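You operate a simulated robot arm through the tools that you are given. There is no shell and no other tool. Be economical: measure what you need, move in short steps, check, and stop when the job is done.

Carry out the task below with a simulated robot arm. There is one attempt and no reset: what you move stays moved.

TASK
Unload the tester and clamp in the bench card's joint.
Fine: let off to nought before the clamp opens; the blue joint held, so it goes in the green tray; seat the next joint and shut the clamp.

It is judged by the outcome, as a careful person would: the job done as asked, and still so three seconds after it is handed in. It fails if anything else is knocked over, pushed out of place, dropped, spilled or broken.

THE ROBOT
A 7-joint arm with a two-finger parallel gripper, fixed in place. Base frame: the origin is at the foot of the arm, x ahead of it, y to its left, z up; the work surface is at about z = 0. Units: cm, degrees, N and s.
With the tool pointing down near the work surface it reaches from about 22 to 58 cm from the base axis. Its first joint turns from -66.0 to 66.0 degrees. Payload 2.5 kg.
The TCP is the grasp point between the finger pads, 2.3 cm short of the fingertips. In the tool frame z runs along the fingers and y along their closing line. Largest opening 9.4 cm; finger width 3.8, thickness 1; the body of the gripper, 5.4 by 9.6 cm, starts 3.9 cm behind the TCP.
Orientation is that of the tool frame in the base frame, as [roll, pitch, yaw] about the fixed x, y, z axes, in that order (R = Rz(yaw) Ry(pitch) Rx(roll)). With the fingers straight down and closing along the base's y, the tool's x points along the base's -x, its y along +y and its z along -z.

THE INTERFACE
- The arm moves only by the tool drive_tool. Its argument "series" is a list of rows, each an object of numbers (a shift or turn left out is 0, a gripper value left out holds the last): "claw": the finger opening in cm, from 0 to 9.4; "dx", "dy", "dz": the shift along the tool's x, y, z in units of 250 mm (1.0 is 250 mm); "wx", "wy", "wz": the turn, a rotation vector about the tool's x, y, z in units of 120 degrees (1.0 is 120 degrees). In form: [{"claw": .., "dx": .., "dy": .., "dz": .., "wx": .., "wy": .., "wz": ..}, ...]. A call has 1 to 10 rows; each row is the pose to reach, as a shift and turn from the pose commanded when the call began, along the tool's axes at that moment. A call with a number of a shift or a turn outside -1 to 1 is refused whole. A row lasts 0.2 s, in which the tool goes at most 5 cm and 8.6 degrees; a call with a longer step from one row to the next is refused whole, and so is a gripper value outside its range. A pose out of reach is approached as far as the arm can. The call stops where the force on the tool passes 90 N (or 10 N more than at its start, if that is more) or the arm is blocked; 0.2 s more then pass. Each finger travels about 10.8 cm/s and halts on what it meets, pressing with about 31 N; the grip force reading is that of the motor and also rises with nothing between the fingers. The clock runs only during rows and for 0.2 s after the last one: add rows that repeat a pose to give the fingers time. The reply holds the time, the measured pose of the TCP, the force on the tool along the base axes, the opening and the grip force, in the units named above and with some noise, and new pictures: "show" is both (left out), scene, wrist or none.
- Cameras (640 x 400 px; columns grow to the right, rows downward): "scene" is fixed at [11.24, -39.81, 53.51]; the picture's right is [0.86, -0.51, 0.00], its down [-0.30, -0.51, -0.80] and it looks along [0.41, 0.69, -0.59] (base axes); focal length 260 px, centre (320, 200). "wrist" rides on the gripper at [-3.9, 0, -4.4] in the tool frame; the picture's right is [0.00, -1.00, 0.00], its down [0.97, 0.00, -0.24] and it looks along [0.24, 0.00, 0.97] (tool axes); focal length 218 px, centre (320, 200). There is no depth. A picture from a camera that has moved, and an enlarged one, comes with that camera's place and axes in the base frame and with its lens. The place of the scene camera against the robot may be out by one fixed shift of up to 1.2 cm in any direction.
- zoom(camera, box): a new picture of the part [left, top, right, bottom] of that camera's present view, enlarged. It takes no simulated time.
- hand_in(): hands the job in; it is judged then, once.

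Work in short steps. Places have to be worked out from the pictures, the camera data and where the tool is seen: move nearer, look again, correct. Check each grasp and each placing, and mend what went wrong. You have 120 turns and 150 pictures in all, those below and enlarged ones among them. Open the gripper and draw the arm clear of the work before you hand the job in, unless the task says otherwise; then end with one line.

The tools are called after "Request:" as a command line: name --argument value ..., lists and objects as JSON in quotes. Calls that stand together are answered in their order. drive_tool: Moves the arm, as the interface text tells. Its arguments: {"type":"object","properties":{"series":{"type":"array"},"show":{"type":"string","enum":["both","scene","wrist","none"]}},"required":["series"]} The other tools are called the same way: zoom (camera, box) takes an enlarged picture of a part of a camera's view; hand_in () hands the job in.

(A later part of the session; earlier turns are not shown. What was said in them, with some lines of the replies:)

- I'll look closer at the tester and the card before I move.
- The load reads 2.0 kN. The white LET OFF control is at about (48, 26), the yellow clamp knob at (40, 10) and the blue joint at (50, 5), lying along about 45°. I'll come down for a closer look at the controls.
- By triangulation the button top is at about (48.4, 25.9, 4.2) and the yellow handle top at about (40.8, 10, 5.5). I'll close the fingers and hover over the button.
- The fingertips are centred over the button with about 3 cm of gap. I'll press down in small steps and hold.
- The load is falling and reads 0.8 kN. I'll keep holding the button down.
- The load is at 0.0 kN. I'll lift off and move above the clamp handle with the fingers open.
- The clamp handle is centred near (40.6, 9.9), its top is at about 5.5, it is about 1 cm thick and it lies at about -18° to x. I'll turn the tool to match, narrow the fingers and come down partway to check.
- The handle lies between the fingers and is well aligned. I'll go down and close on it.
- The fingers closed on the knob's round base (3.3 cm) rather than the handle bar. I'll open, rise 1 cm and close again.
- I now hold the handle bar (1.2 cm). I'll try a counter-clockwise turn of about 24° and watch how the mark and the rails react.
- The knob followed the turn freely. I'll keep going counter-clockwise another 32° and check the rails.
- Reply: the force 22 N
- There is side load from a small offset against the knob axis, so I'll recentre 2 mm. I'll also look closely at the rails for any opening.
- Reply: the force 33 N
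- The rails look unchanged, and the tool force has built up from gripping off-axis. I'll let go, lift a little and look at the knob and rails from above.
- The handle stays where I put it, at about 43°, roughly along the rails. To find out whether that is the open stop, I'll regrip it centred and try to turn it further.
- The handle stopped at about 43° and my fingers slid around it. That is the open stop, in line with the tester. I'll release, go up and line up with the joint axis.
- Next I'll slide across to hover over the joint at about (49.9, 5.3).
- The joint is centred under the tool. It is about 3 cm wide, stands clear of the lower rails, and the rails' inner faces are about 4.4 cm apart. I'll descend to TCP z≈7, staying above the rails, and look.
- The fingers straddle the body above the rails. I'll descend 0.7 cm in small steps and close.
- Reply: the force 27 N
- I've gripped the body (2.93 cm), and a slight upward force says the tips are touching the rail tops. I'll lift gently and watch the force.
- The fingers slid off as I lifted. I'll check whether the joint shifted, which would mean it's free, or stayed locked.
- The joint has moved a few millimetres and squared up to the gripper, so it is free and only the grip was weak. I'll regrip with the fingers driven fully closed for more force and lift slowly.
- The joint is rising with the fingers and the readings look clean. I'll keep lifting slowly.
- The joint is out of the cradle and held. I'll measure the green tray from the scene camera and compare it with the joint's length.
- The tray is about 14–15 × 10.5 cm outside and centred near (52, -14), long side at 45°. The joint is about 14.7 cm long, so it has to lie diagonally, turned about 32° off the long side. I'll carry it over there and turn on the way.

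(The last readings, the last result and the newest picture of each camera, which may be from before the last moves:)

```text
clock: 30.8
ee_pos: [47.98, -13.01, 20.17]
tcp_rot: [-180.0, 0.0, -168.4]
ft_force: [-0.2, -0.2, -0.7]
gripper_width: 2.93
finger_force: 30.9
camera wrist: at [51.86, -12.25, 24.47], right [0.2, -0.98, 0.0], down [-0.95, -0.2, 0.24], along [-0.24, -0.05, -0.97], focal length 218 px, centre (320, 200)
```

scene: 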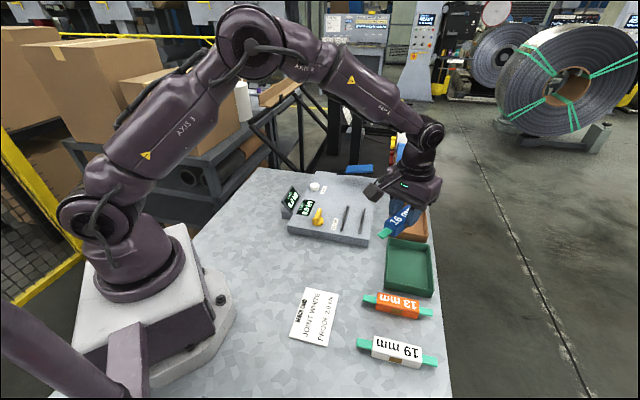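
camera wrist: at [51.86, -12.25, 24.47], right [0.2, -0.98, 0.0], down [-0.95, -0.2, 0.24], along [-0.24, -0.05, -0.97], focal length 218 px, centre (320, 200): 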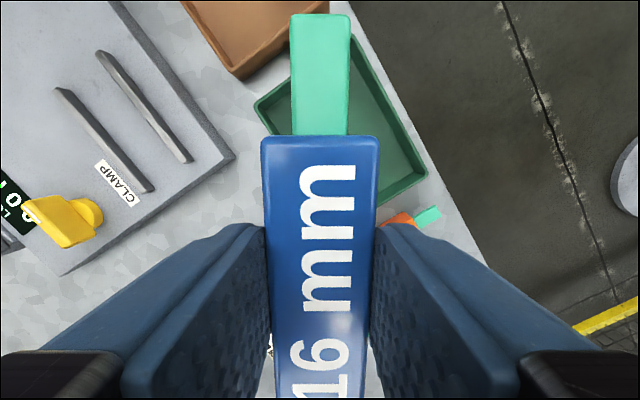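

The joint is aligned with the tray's diagonal at about 11.6°. I make the tray centre about (52.4, -14.6). I'll move over it and come down to z≈12.

Request:
drive_tool --series '[{"dx": -0.085, "dy": -0.05, "dz": 0.08}, {"dx": -0.168, "dy": -0.098, "dz": 0.16}, {"dx": -0.168, "dy": -0.098, "dz": 0.26}, {"dx": -0.168, "dy": -0.098, "dz": 0.32}, {"dx": -0.168, "dy": -0.098, "dz": 0.32}]' --show "wrist"

Request:
zoom --camera "scene" --box '[360, 180, 460, 310]'

```text
clock: 32.0
ee_pos: [52.71, -14.55, 11.99]
tcp_rot: [180.0, 0.0, -168.2]
ft_force: [-0.3, 0.1, -0.5]
gripper_width: 2.93
finger_force: 30.4
camera wrist: at [56.58, -13.73, 16.26], right [0.2, -0.98, 0.0], down [-0.95, -0.2, 0.24], along [-0.23, -0.05, -0.97], focal length 218 px, centre (320, 200)
```

wrist: 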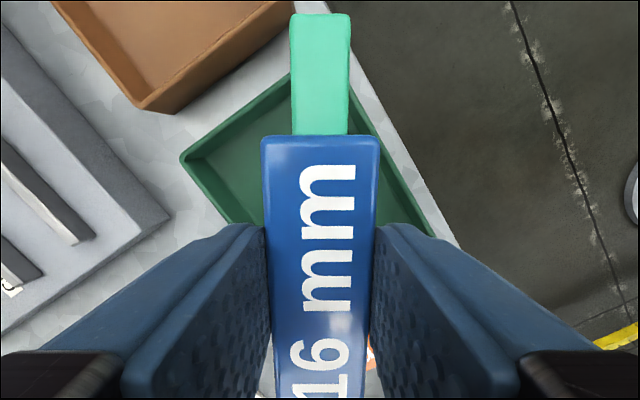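

```text
3.08 times, centred on (410, 245) of scene
camera zoom: at [11.24, -39.81, 53.51], right [0.86, -0.51, 0.0], down [-0.3, -0.51, -0.8], along [0.41, 0.69, -0.59], focal length 799 px, centre (43, 62)
```

zoom: 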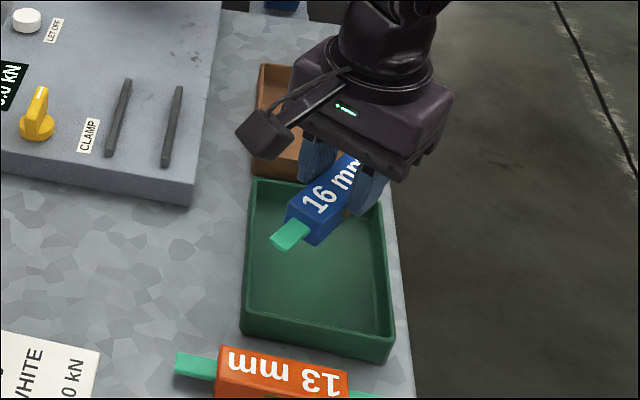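

Triangulated, the tray rim is at z≈2.5, the corners A, B and C are at (54.1, -5.5), (61.4, -12.5) and (51.3, -23.4), and the centre is (52.7, -14.45). I'll turn 5° for a better fit, correct the centre and lower to just above the floor.

Request:
drive_tool --series '[{"dx": -0.017, "dy": 0.005, "dz": 0.06, "wz": -0.045}, {"dx": -0.017, "dy": 0.005, "dz": 0.14, "wz": -0.045}, {"dx": -0.017, "dy": 0.005, "dz": 0.2, "wz": -0.045}, {"dx": -0.017, "dy": 0.005, "dz": 0.24, "wz": -0.045}, {"dx": -0.017, "dy": 0.005, "dz": 0.24, "wz": -0.045}]' --show "wrist"

Request:
zoom --camera "scene" --box '[370, 220, 450, 310]'

```text
clock: 33.2
ee_pos: [52.94, -14.4, 6.18]
tcp_rot: [180.0, 0.0, -163.0]
ft_force: [-0.3, 0.1, -1.1]
gripper_width: 2.92
finger_force: 31.0
camera wrist: at [56.82, -13.25, 10.37], right [0.29, -0.96, 0.0], down [-0.93, -0.29, 0.24], along [-0.23, -0.07, -0.97], focal length 218 px, centre (320, 200)
```

wrist: 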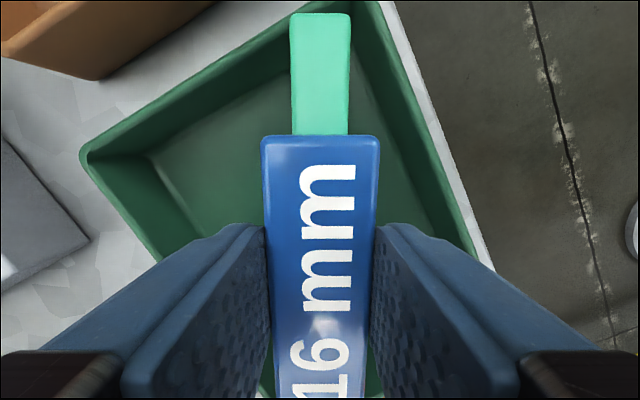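

```text
4.44 times, centred on (410, 265) of scene
camera zoom: at [11.24, -39.81, 53.51], right [0.86, -0.51, 0.0], down [-0.3, -0.51, -0.8], along [0.41, 0.69, -0.59], focal length 1154 px, centre (-80, -89)
```

zoom: 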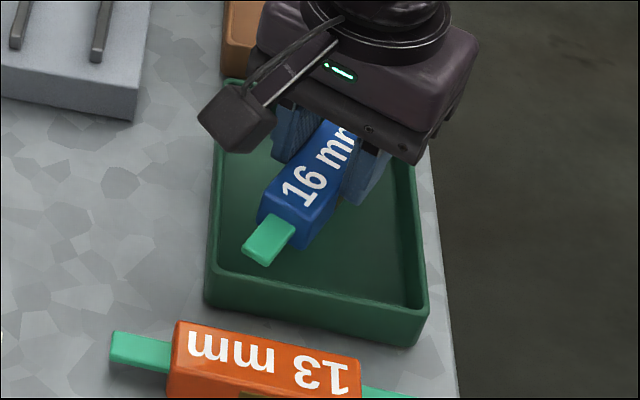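

The joint is centred in the tray with a few millimetres of margin at the ends. I'll lower it gently to the floor and watch the force.

Request:
drive_tool --series '[{"dz": 0.03}, {"dz": 0.05}, {"dz": 0.065}, {"dz": 0.075}, {"dz": 0.075}]' --show "wrist"

Request:
zoom --camera "scene" --box '[370, 220, 450, 310]'

```text
clock: 34.4
ee_pos: [52.98, -14.37, 4.24]
tcp_rot: [-179.9, 0.0, -162.9]
ft_force: [0.5, 0.1, -1.8]
gripper_width: 2.93
finger_force: 31.1
camera wrist: at [56.76, -13.22, 8.55], right [0.29, -0.96, 0.0], down [-0.93, -0.29, 0.24], along [-0.23, -0.07, -0.97], focal length 218 px, centre (320, 200)
```

wrist: 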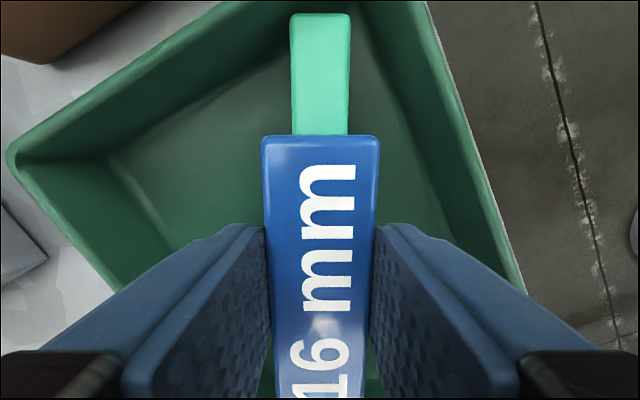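

```text
4.44 times, centred on (410, 265) of scene
camera zoom: at [11.24, -39.81, 53.51], right [0.86, -0.51, 0.0], down [-0.3, -0.51, -0.8], along [0.41, 0.69, -0.59], focal length 1154 px, centre (-80, -89)
```

zoom: 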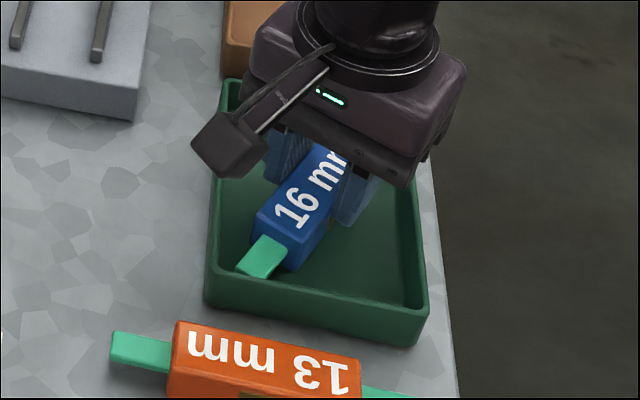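

No contact yet, and both ends sit inside the walls. I'll lower a little more in small steps.

Request:
drive_tool --series '[{"dz": 0.01}, {"dz": 0.02}, {"dz": 0.028}, {"dz": 0.028}]' --show "none"

Request:
zoom --camera "scene" --box '[370, 220, 450, 310]'

```text
clock: 35.4
ee_pos: [53.19, -14.46, 3.84]
tcp_rot: [-179.7, 0.4, -162.9]
ft_force: [0.7, -0.1, 28.6]
gripper_width: 2.93
finger_force: 30.8
```

```text
4.44 times, centred on (410, 265) of scene
camera zoom: at [11.22, -39.81, 53.52], right [0.86, -0.51, 0.0], down [-0.3, -0.51, -0.8], along [0.41, 0.69, -0.59], focal length 1154 px, centre (-80, -89)
```

zoom: 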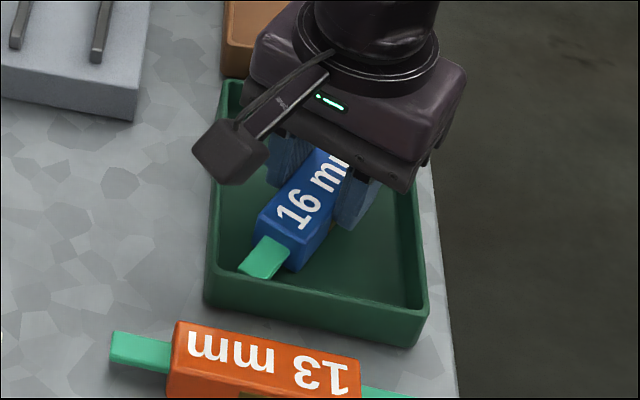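

It's resting on the floor with a 28 N push. I'll ease off, open and rise straight up.

Request:
drive_tool --series '[{"dz": -0.012}, {"claw": 4.6, "dz": -0.012}, {"dz": -0.012}, {"dz": -0.1}, {"dz": -0.25}, {"dz": -0.4}, {"dz": -0.5}, {"dz": -0.5}]'

Request:
zoom --camera "scene" --box '[370, 220, 450, 310]'

```text
clock: 37.2
ee_pos: [52.99, -14.34, 15.95]
tcp_rot: [-180.0, 0.0, -162.9]
ft_force: [1.0, -0.6, -0.7]
gripper_width: 4.62
finger_force: 0.1
camera wrist: at [56.76, -13.1, 20.36], right [0.29, -0.96, 0.0], down [-0.93, -0.29, 0.24], along [-0.23, -0.07, -0.97], focal length 218 px, centre (320, 200)
```

scene: 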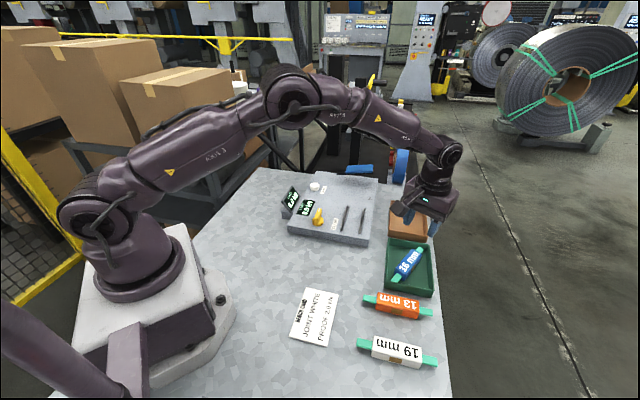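
wrist: 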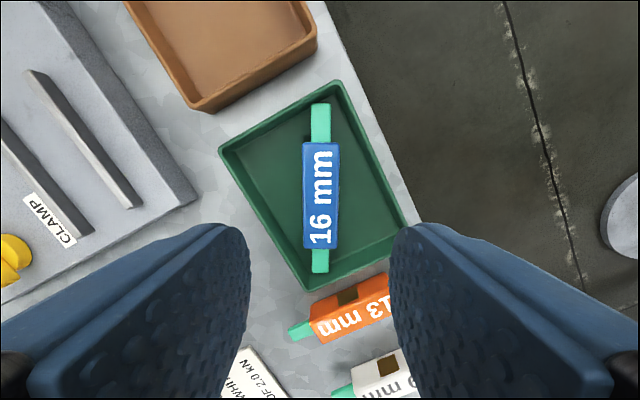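

```text
4.44 times, centred on (410, 265) of scene
camera zoom: at [11.23, -39.81, 53.51], right [0.86, -0.51, 0.0], down [-0.3, -0.51, -0.8], along [0.41, 0.69, -0.59], focal length 1154 px, centre (-80, -89)
```

zoom: 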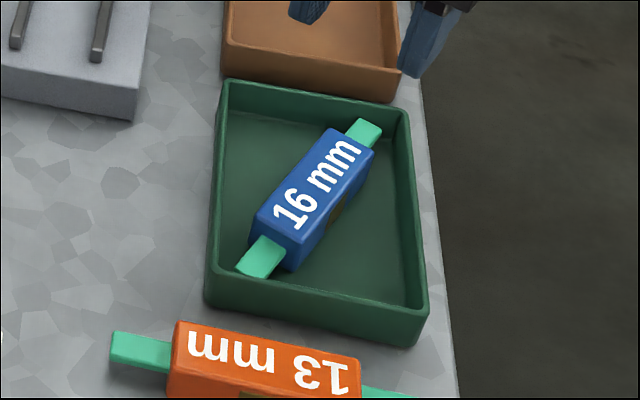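

The blue joint lies flat in the green tray. Next is the white joint, at about (35.5, -27.7) and lying along about -44.5°. I'll move over it and turn the tool to match.

Request:
drive_tool --series '[{"dx": 0.1, "dy": -0.04, "dz": -0.08, "wz": 0.06}, {"dx": 0.2, "dy": -0.08, "dz": -0.08, "wz": 0.125}, {"dx": 0.3, "dy": -0.12, "dz": -0.08, "wz": 0.19}, {"dx": 0.4, "dy": -0.16, "dz": -0.08, "wz": 0.255}, {"dx": 0.5, "dy": -0.2, "dz": -0.08, "wz": 0.32}, {"dx": 0.6, "dy": -0.24, "dz": -0.08, "wz": 0.385}, {"dx": 0.7, "dy": -0.27, "dz": -0.08, "wz": 0.45}, {"dx": 0.816, "dy": -0.31, "dz": -0.08, "wz": 0.513}, {"dx": 0.816, "dy": -0.31, "dz": -0.08, "wz": 0.513}]' --show "wrist"

```text
clock: 39.2
ee_pos: [35.91, -27.97, 18.37]
tcp_rot: [180.0, -0.1, 135.4]
ft_force: [0.6, -0.2, -0.9]
gripper_width: 4.59
finger_force: 0.1
camera wrist: at [38.72, -30.62, 22.61], right [-0.7, -0.71, 0.0], down [-0.69, 0.68, 0.24], along [-0.17, 0.17, -0.97], focal length 218 px, centre (320, 200)
```

wrist: 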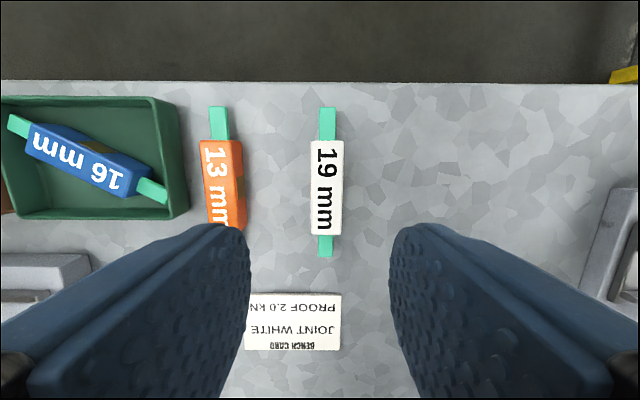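

The white joint is nearly aligned and 0.65 cm off to the right. I'll correct that and come down partway.

Request:
drive_tool --series '[{"dx": 0.005, "dy": -0.026, "dz": 0.12}, {"dx": 0.005, "dy": -0.026, "dz": 0.26}, {"dx": 0.005, "dy": -0.026, "dz": 0.38}, {"dx": 0.005, "dy": -0.026, "dz": 0.48}, {"dx": 0.005, "dy": -0.026, "dz": 0.52}, {"dx": 0.005, "dy": -0.026, "dz": 0.52}]' --show "wrist"

Request:
zoom --camera "scene" --box '[340, 290, 450, 380]'

```text
clock: 40.6
ee_pos: [35.21, -28.23, 5.21]
tcp_rot: [180.0, -0.1, 135.5]
ft_force: [-0.2, 0.0, 0.5]
gripper_width: 4.58
finger_force: 0.0
camera wrist: at [38.09, -30.91, 9.5], right [-0.7, -0.71, 0.0], down [-0.69, 0.68, 0.24], along [-0.17, 0.17, -0.97], focal length 218 px, centre (320, 200)
```

wrist: 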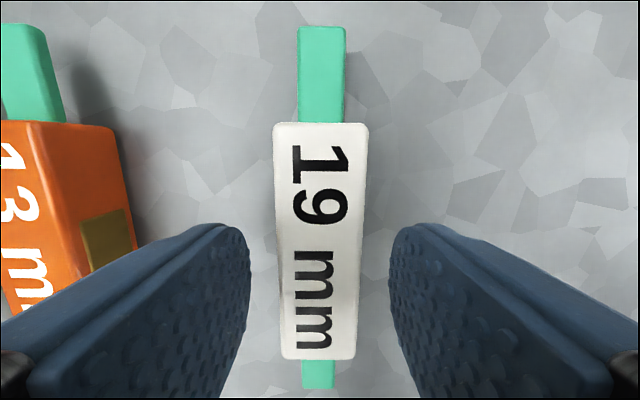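

```text
4.44 times, centred on (395, 335) of scene
camera zoom: at [11.24, -39.81, 53.51], right [0.86, -0.51, 0.0], down [-0.3, -0.51, -0.8], along [0.41, 0.69, -0.59], focal length 1154 px, centre (-13, -400)
```

zoom: 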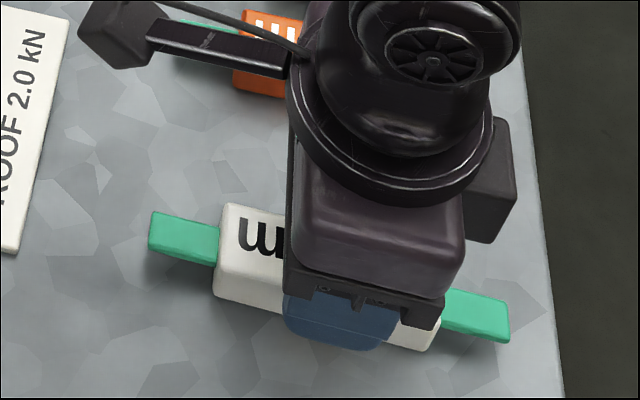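

It's centred and aligned. I'll descend 1.5 cm, close fully, and lift slowly.

Request:
drive_tool --series '[{"dz": 0.03}, {"dz": 0.055}, {"dz": 0.063}, {"dz": 0.063}, {"claw": 0, "dz": 0.063}, {"dz": 0.063}, {"dz": 0.063}, {"dz": 0.055}, {"dz": 0.04}, {"dz": 0.02}]' --show "wrist"

Request:
zoom --camera "scene" --box '[340, 290, 450, 380]'

```text
clock: 42.8
ee_pos: [35.35, -28.01, 4.58]
tcp_rot: [-180.0, 0.0, 135.5]
ft_force: [-0.2, 0.9, -1.2]
gripper_width: 2.91
finger_force: 30.7
camera wrist: at [38.12, -30.8, 8.89], right [-0.7, -0.71, 0.0], down [-0.69, 0.68, 0.24], along [-0.17, 0.17, -0.97], focal length 218 px, centre (320, 200)
```

wrist: 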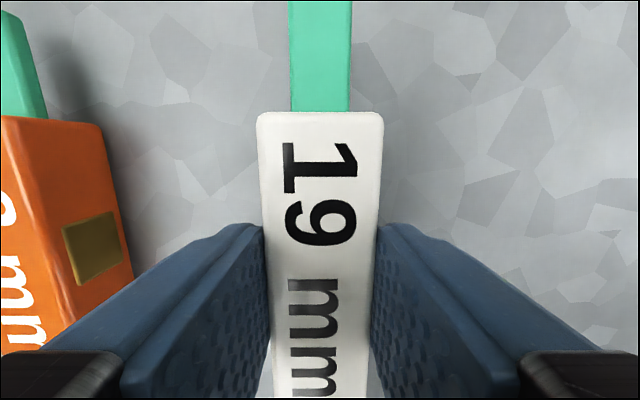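

```text
4.44 times, centred on (395, 335) of scene
camera zoom: at [11.24, -39.81, 53.51], right [0.86, -0.51, 0.0], down [-0.3, -0.51, -0.8], along [0.41, 0.69, -0.59], focal length 1154 px, centre (-13, -400)
```

zoom: 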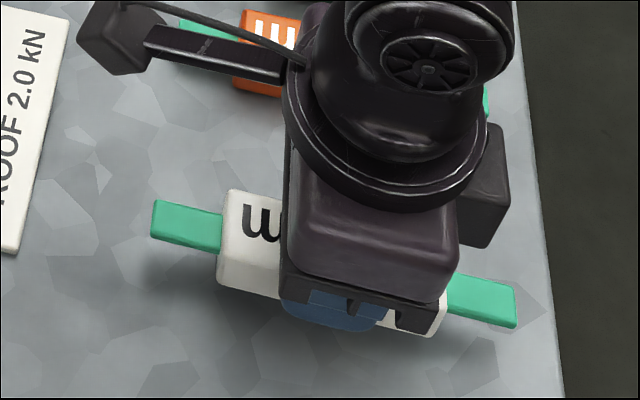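

The white joint is gripped and clear of the table. I'll lift it high and start turning it toward the tester's angle.

Request:
drive_tool --series '[{"dz": -0.1}, {"dz": -0.25}, {"dz": -0.4}, {"dz": -0.57, "wz": -0.07}, {"dz": -0.57, "wz": -0.14}, {"dz": -0.57, "wz": -0.21}, {"dz": -0.57, "wz": -0.28}, {"dz": -0.57, "wz": -0.35}, {"dz": -0.57, "wz": -0.42}, {"dz": -0.57, "wz": -0.42}]' --show "none"

```text
clock: 45.0
ee_pos: [35.19, -28.1, 18.79]
tcp_rot: [-179.9, 0.1, -173.9]
ft_force: [-0.6, 0.3, -0.4]
gripper_width: 2.91
finger_force: 30.8
```

Still held. I'll carry it halfway toward the tester and finish the turn.

Request:
drive_tool --series '[{"dx": -0.071, "dy": 0.127, "wz": -0.063}, {"dx": -0.142, "dy": 0.254, "wz": -0.126}, {"dx": -0.213, "dy": 0.38, "wz": -0.189}, {"dx": -0.284, "dy": 0.507, "wz": -0.252}, {"dx": -0.355, "dy": 0.634, "wz": -0.313}, {"dx": -0.355, "dy": 0.634, "wz": -0.313}]' --show "none"

```text
clock: 46.4
ee_pos: [42.45, -11.22, 18.59]
tcp_rot: [179.9, 0.1, -136.4]
ft_force: [1.2, 0.7, -0.6]
gripper_width: 2.94
finger_force: 31.4
```

Next I'll cover the rest of the way to above the cradle.

Request:
drive_tool --series '[{"dx": -0.132, "dy": 0.057}, {"dx": -0.264, "dy": 0.113}, {"dx": -0.396, "dy": 0.17}, {"dx": -0.528, "dy": 0.226}, {"dx": -0.66, "dy": 0.283, "dz": 0.06}, {"dx": -0.66, "dy": 0.283, "dz": 0.2}, {"dx": -0.66, "dy": 0.283, "dz": 0.2}]' --show "wrist"

Request:
zoom --camera "scene" --box '[290, 155, 450, 255]'

```text
clock: 48.0
ee_pos: [49.59, 5.08, 13.78]
tcp_rot: [180.0, 0.0, -136.5]
ft_force: [0.2, 0.9, -0.2]
gripper_width: 2.91
finger_force: 31.1
camera wrist: at [52.43, 7.81, 18.15], right [0.69, -0.73, 0.0], down [-0.7, -0.67, 0.24], along [-0.17, -0.17, -0.97], focal length 218 px, centre (320, 200)
```

wrist: 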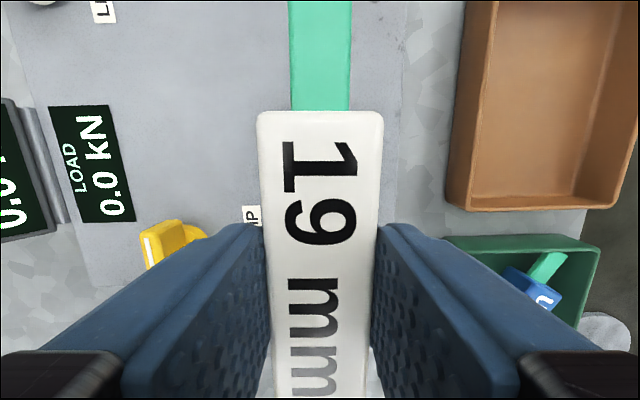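

```text
4.00 times, centred on (370, 205) of scene
camera zoom: at [11.24, -39.81, 53.51], right [0.86, -0.51, 0.0], down [-0.3, -0.51, -0.8], along [0.41, 0.69, -0.59], focal length 1039 px, centre (120, 180)
```

zoom: 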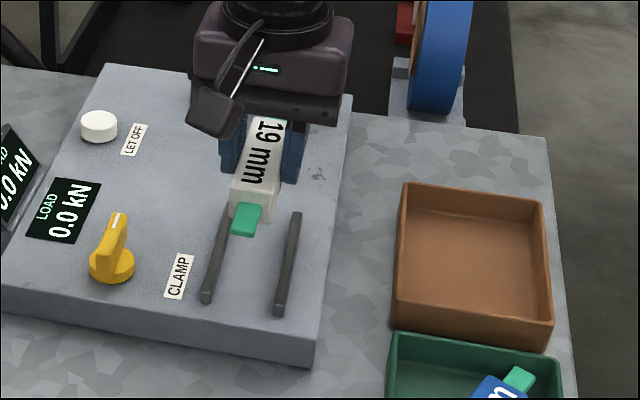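

It's lined up with the cradle to within a millimetre or two. I'll descend to just above the rails.

Request:
drive_tool --series '[{"dx": -0.004, "dy": 0.003, "dz": 0.08}, {"dx": -0.004, "dy": 0.003, "dz": 0.15}, {"dx": -0.004, "dy": 0.003, "dz": 0.2}, {"dx": -0.004, "dy": 0.003, "dz": 0.22}, {"dx": -0.004, "dy": 0.003, "dz": 0.22}]' --show "wrist"

Request:
zoom --camera "scene" --box '[325, 185, 385, 245]'

```text
clock: 49.2
ee_pos: [49.45, 5.06, 8.21]
tcp_rot: [180.0, 0.0, -136.5]
ft_force: [0.0, 0.5, -1.1]
gripper_width: 2.91
finger_force: 30.8
camera wrist: at [52.37, 7.84, 12.62], right [0.69, -0.73, 0.0], down [-0.7, -0.67, 0.24], along [-0.17, -0.17, -0.97], focal length 218 px, centre (320, 200)
```

wrist: 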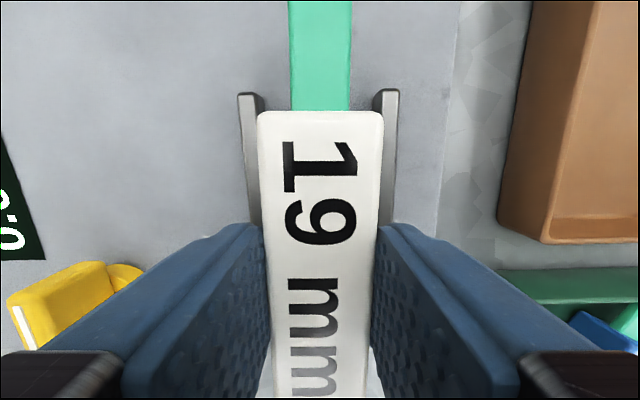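

```text
6.67 times, centred on (355, 215) of scene
camera zoom: at [11.24, -39.81, 53.51], right [0.86, -0.51, 0.0], down [-0.3, -0.51, -0.8], along [0.41, 0.69, -0.59], focal length 1732 px, centre (87, 100)
```

zoom: 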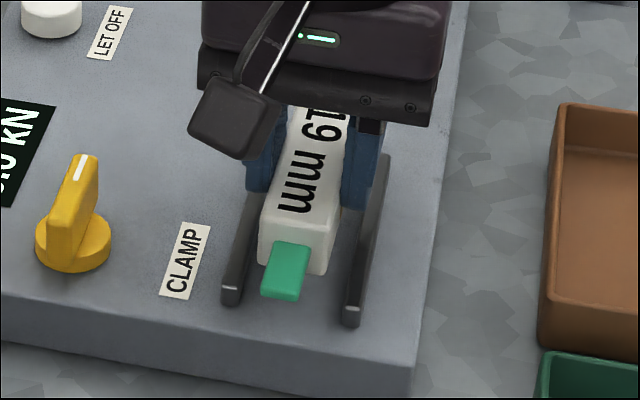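

It sits centred between the rails. I'll lower it the last 1.8 cm gently until it seats.

Request:
drive_tool --series '[{"dx": -0.008, "dz": 0.025}, {"dx": -0.008, "dz": 0.045}, {"dx": -0.008, "dz": 0.058}, {"dx": -0.008, "dz": 0.066}, {"dx": -0.008, "dz": 0.072}, {"dx": -0.008, "dz": 0.072}]' --show "wrist"

Request:
zoom --camera "scene" --box '[325, 185, 385, 245]'

```text
clock: 50.6
ee_pos: [49.69, 5.33, 6.59]
tcp_rot: [-180.0, 0.0, -136.5]
ft_force: [0.0, -0.3, -0.3]
gripper_width: 2.92
finger_force: 30.8
camera wrist: at [52.61, 8.05, 10.82], right [0.69, -0.73, 0.0], down [-0.7, -0.67, 0.24], along [-0.17, -0.17, -0.97], focal length 218 px, centre (320, 200)
```

wrist: 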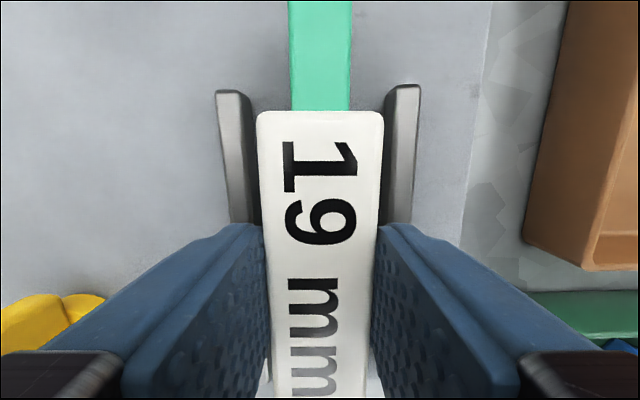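

```text
6.67 times, centred on (355, 215) of scene
camera zoom: at [11.24, -39.81, 53.51], right [0.86, -0.51, 0.0], down [-0.3, -0.51, -0.8], along [0.41, 0.69, -0.59], focal length 1732 px, centre (87, 100)
```

zoom: 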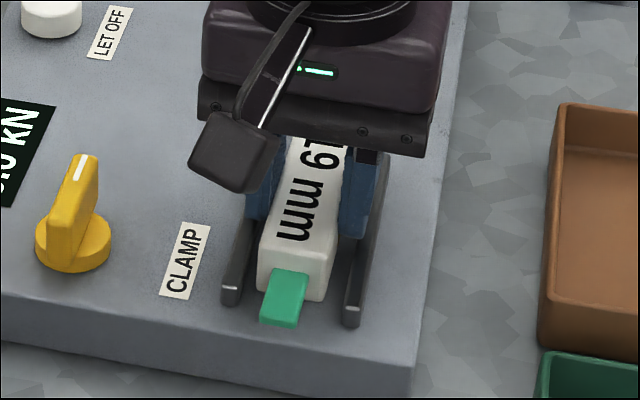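

There's no contact force yet, so I'll lower a bit further.

Request:
drive_tool --series '[{"dy": 0.002, "dz": 0.006}, {"dy": 0.002, "dz": 0.012}, {"dy": 0.002, "dz": 0.016}, {"dy": 0.002, "dz": 0.016}]' --show "none"

```text
clock: 51.6
ee_pos: [49.76, 5.43, 6.49]
tcp_rot: [-180.0, -0.1, -136.5]
ft_force: [-24.1, -8.3, 56.5]
gripper_width: 2.93
finger_force: 30.7
```

It's seated, with a firm contact of 56 N. I'll ease off, open and rise clear.

Request:
drive_tool --series '[{"dz": -0.01}, {"claw": 4.6, "dz": -0.012}, {"dz": -0.014}, {"dz": -0.06}, {"dz": -0.18}, {"dz": -0.34}, {"dz": -0.38}, {"dz": -0.38}]' --show "wrist"

Request:
zoom --camera "scene" --box '[325, 185, 385, 245]'

```text
clock: 53.4
ee_pos: [49.78, 5.39, 15.64]
tcp_rot: [-180.0, -0.1, -136.5]
ft_force: [-0.4, 0.4, -0.1]
gripper_width: 4.63
finger_force: 0.0
camera wrist: at [52.62, 8.09, 20.0], right [0.69, -0.73, 0.0], down [-0.7, -0.67, 0.24], along [-0.17, -0.17, -0.97], focal length 218 px, centre (320, 200)
```

wrist: 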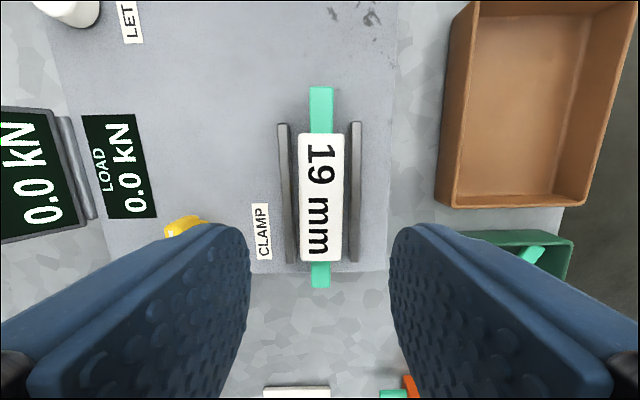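

```text
6.67 times, centred on (355, 215) of scene
camera zoom: at [11.23, -39.81, 53.51], right [0.86, -0.51, 0.0], down [-0.3, -0.51, -0.8], along [0.41, 0.69, -0.59], focal length 1732 px, centre (87, 100)
```

zoom: 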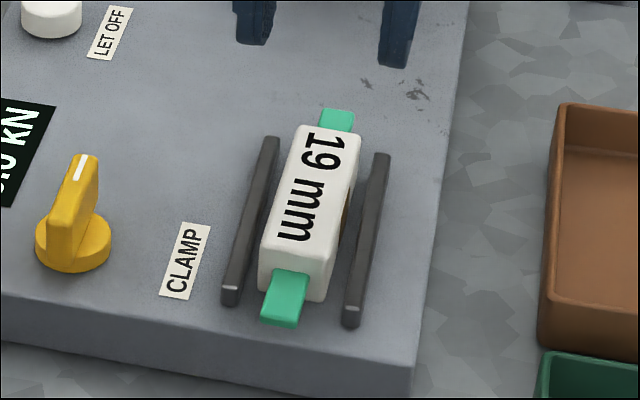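

The white joint is seated between the rails, matching where the blue one was to within about 2 mm. I'll go back above the clamp handle to shut it.

Request:
drive_tool --series '[{"claw": 4, "dx": 0.05, "dy": 0.13}, {"dx": 0.1, "dy": 0.26}, {"dx": 0.152, "dy": 0.396}, {"dx": 0.152, "dy": 0.396, "dz": 0.1}, {"dx": 0.152, "dy": 0.396, "dz": 0.2}, {"dx": 0.152, "dy": 0.396, "dz": 0.26}, {"dx": 0.152, "dy": 0.396, "dz": 0.26}]' --show "wrist"

```text
clock: 55.0
ee_pos: [40.06, 9.91, 9.15]
tcp_rot: [-179.9, -0.1, -136.4]
ft_force: [0.6, 0.7, -0.8]
gripper_width: 3.98
finger_force: 0.1
camera wrist: at [42.88, 12.63, 13.51], right [0.69, -0.73, 0.0], down [-0.7, -0.67, 0.24], along [-0.17, -0.17, -0.97], focal length 218 px, centre (320, 200)
```

wrist: 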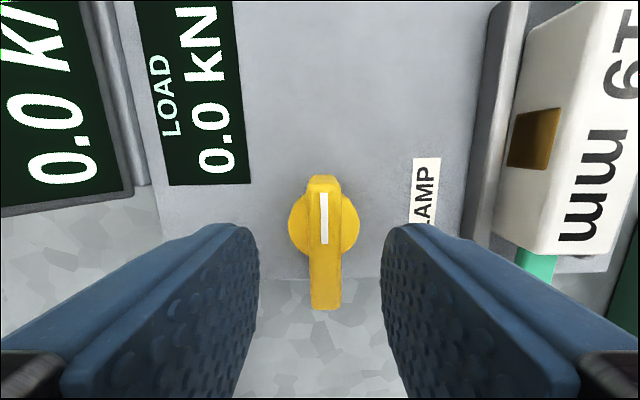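

The handle is aligned and 1–2 mm to the right. I'll correct that, descend and grip it.

Request:
drive_tool --series '[{"dx": -0.013, "dy": -0.006, "dz": 0.04}, {"dx": -0.013, "dy": -0.006, "dz": 0.084}, {"dx": -0.013, "dy": -0.006, "dz": 0.084}, {"claw": 0, "dx": -0.013, "dy": -0.006, "dz": 0.084}, {"dx": -0.013, "dy": -0.006, "dz": 0.084}, {"dx": -0.013, "dy": -0.006, "dz": 0.084}]' --show "wrist"

```text
clock: 56.4
ee_pos: [40.53, 10.07, 7.05]
tcp_rot: [179.9, -0.1, -136.5]
ft_force: [4.2, 0.3, -3.1]
gripper_width: 1.17
finger_force: 45.2
camera wrist: at [43.26, 12.74, 11.36], right [0.69, -0.73, 0.0], down [-0.7, -0.67, 0.24], along [-0.17, -0.17, -0.97], focal length 218 px, centre (320, 200)
```

wrist: 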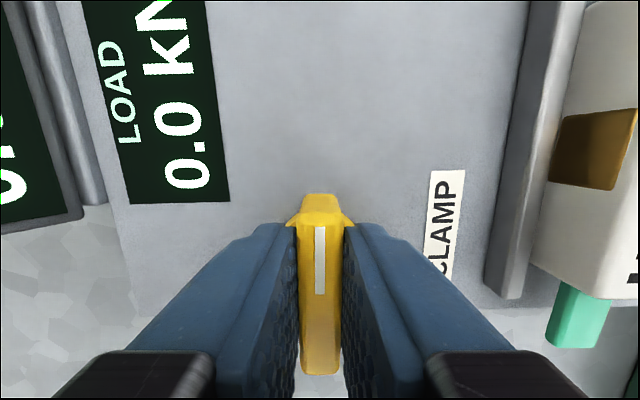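

The grip is good and the side force is low. I'll turn clockwise 62° back to the original closed angle.

Request:
drive_tool --series '[{"wz": 0.065}, {"wz": 0.13}, {"wz": 0.195}, {"wz": 0.26}, {"wz": 0.325}, {"wz": 0.39}, {"wz": 0.455}, {"wz": 0.517}, {"wz": 0.517}]' --show "wrist"

Request:
zoom --camera "scene" --box '[270, 155, 400, 245]'

```text
clock: 58.4
ee_pos: [40.4, 9.94, 7.06]
tcp_rot: [-180.0, 0.1, 161.2]
ft_force: [0.8, -18.8, 17.8]
gripper_width: 1.18
finger_force: 44.6
camera wrist: at [44.15, 8.66, 11.36], right [-0.32, -0.95, 0.0], down [-0.92, 0.31, 0.24], along [-0.23, 0.08, -0.97], focal length 218 px, centre (320, 200)
```

wrist: 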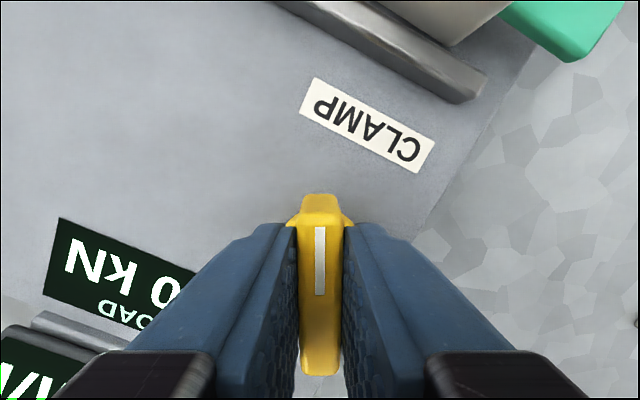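

```text
4.44 times, centred on (335, 200) of scene
camera zoom: at [11.23, -39.82, 53.51], right [0.86, -0.51, 0.0], down [-0.3, -0.51, -0.8], along [0.41, 0.69, -0.59], focal length 1154 px, centre (253, 200)
```

zoom: 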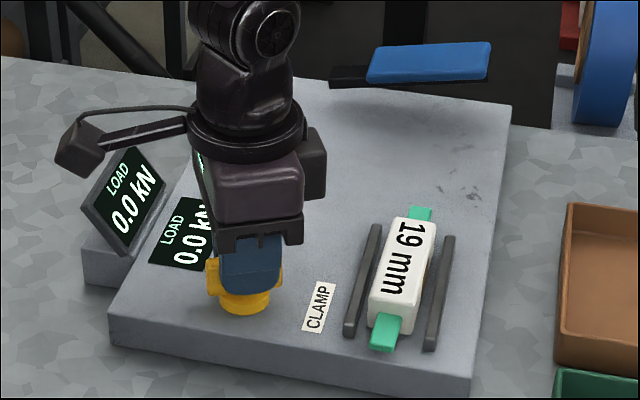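

The handle is back at the original closed angle. I'll push about 12° further to confirm it's hard against the shut stop.

Request:
drive_tool --series '[{"wz": 0.05}, {"wz": 0.1}, {"wz": 0.1}]' --show "wrist"

```text
clock: 59.2
ee_pos: [40.48, 9.8, 7.09]
tcp_rot: [-179.8, 0.2, 149.6]
ft_force: [-7.1, -22.6, 27.9]
gripper_width: 1.43
finger_force: 45.2
camera wrist: at [43.83, 7.94, 11.33], right [-0.51, -0.86, 0.0], down [-0.84, 0.49, 0.24], along [-0.21, 0.12, -0.97], focal length 218 px, centre (320, 200)
```

wrist: 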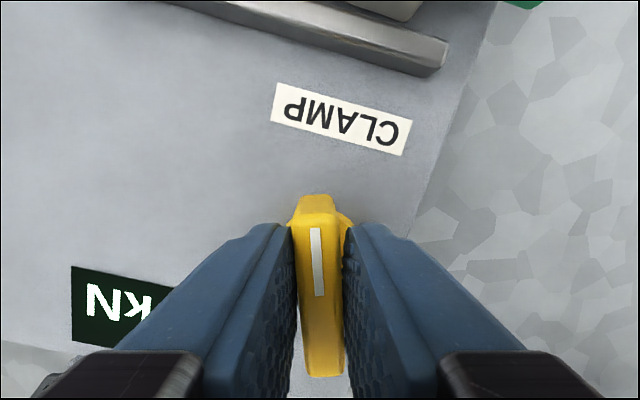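

The fingers are starting to slip around the bar, so the handle is at its shut stop. I'll release, rise and check.

Request:
drive_tool --series '[{"claw": 4.5}, {"dz": 0}, {"dz": -0.1}, {"dz": -0.25}, {"dz": -0.4}, {"dz": -0.5}, {"dz": -0.5}]'

Request:
zoom --camera "scene" --box '[270, 155, 400, 245]'

```text
clock: 60.8
ee_pos: [40.43, 9.89, 19.46]
tcp_rot: [179.9, 0.0, 149.3]
ft_force: [-0.4, 0.4, 0.0]
gripper_width: 4.48
finger_force: 0.1
camera wrist: at [43.87, 8.03, 23.75], right [-0.51, -0.86, 0.0], down [-0.84, 0.49, 0.24], along [-0.21, 0.12, -0.97], focal length 218 px, centre (320, 200)
```

scene: 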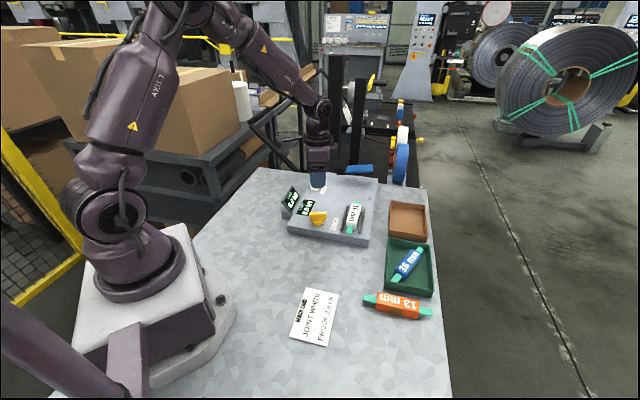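
wrist: 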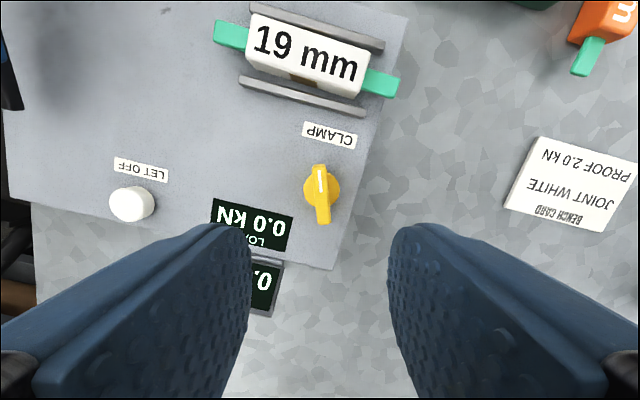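

```text
4.44 times, centred on (335, 200) of scene
camera zoom: at [11.23, -39.81, 53.51], right [0.86, -0.51, 0.0], down [-0.3, -0.51, -0.8], along [0.41, 0.69, -0.59], focal length 1154 px, centre (253, 200)
```

zoom: 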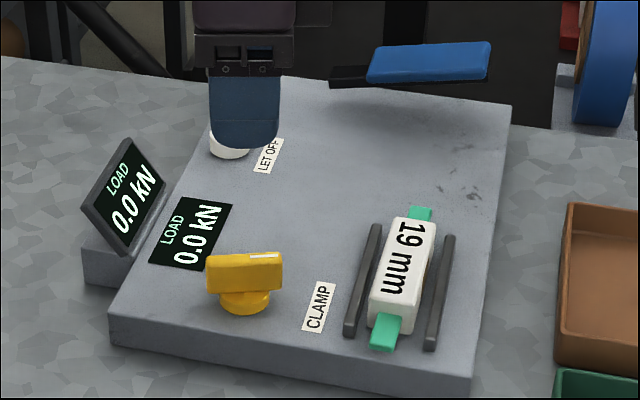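

The handle looks exactly as it did at the start (clamped), the load is 0.0 kN, white is seated and blue is in the green tray. I'll draw the arm up and clear.

Request:
drive_tool --series '[{"claw": 9.4, "dz": -0.15}, {"dz": -0.3}, {"dz": -0.45}, {"dz": -0.48, "dx": 0.1}, {"dz": -0.48, "dx": 0.2}, {"dz": -0.48, "dx": 0.2}]' --show "scene"

```text
clock: 62.2
ee_pos: [36.12, 12.48, 31.41]
tcp_rot: [-179.9, 0.0, 149.5]
ft_force: [1.3, -0.1, -0.1]
gripper_width: 9.4
finger_force: 0.1
```

scene: 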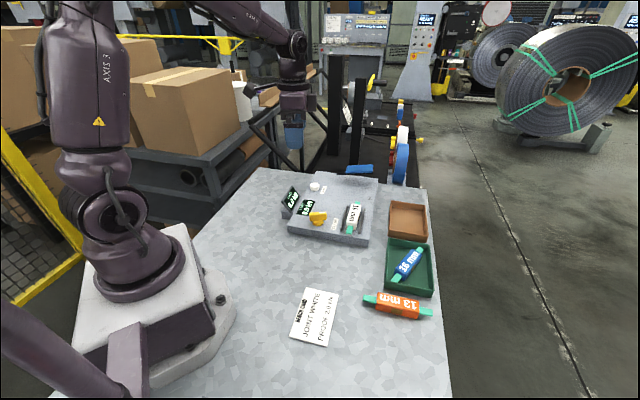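

The arm is clear, the gripper is open and nothing else has moved. I'm handing in.

Request:
hand_in

```text
The job is handed in.
```

I let the load off to 0.0 kN before opening the clamp, put the blue joint in the green tray, seated the white joint from the bench card, and shut the clamp on it.
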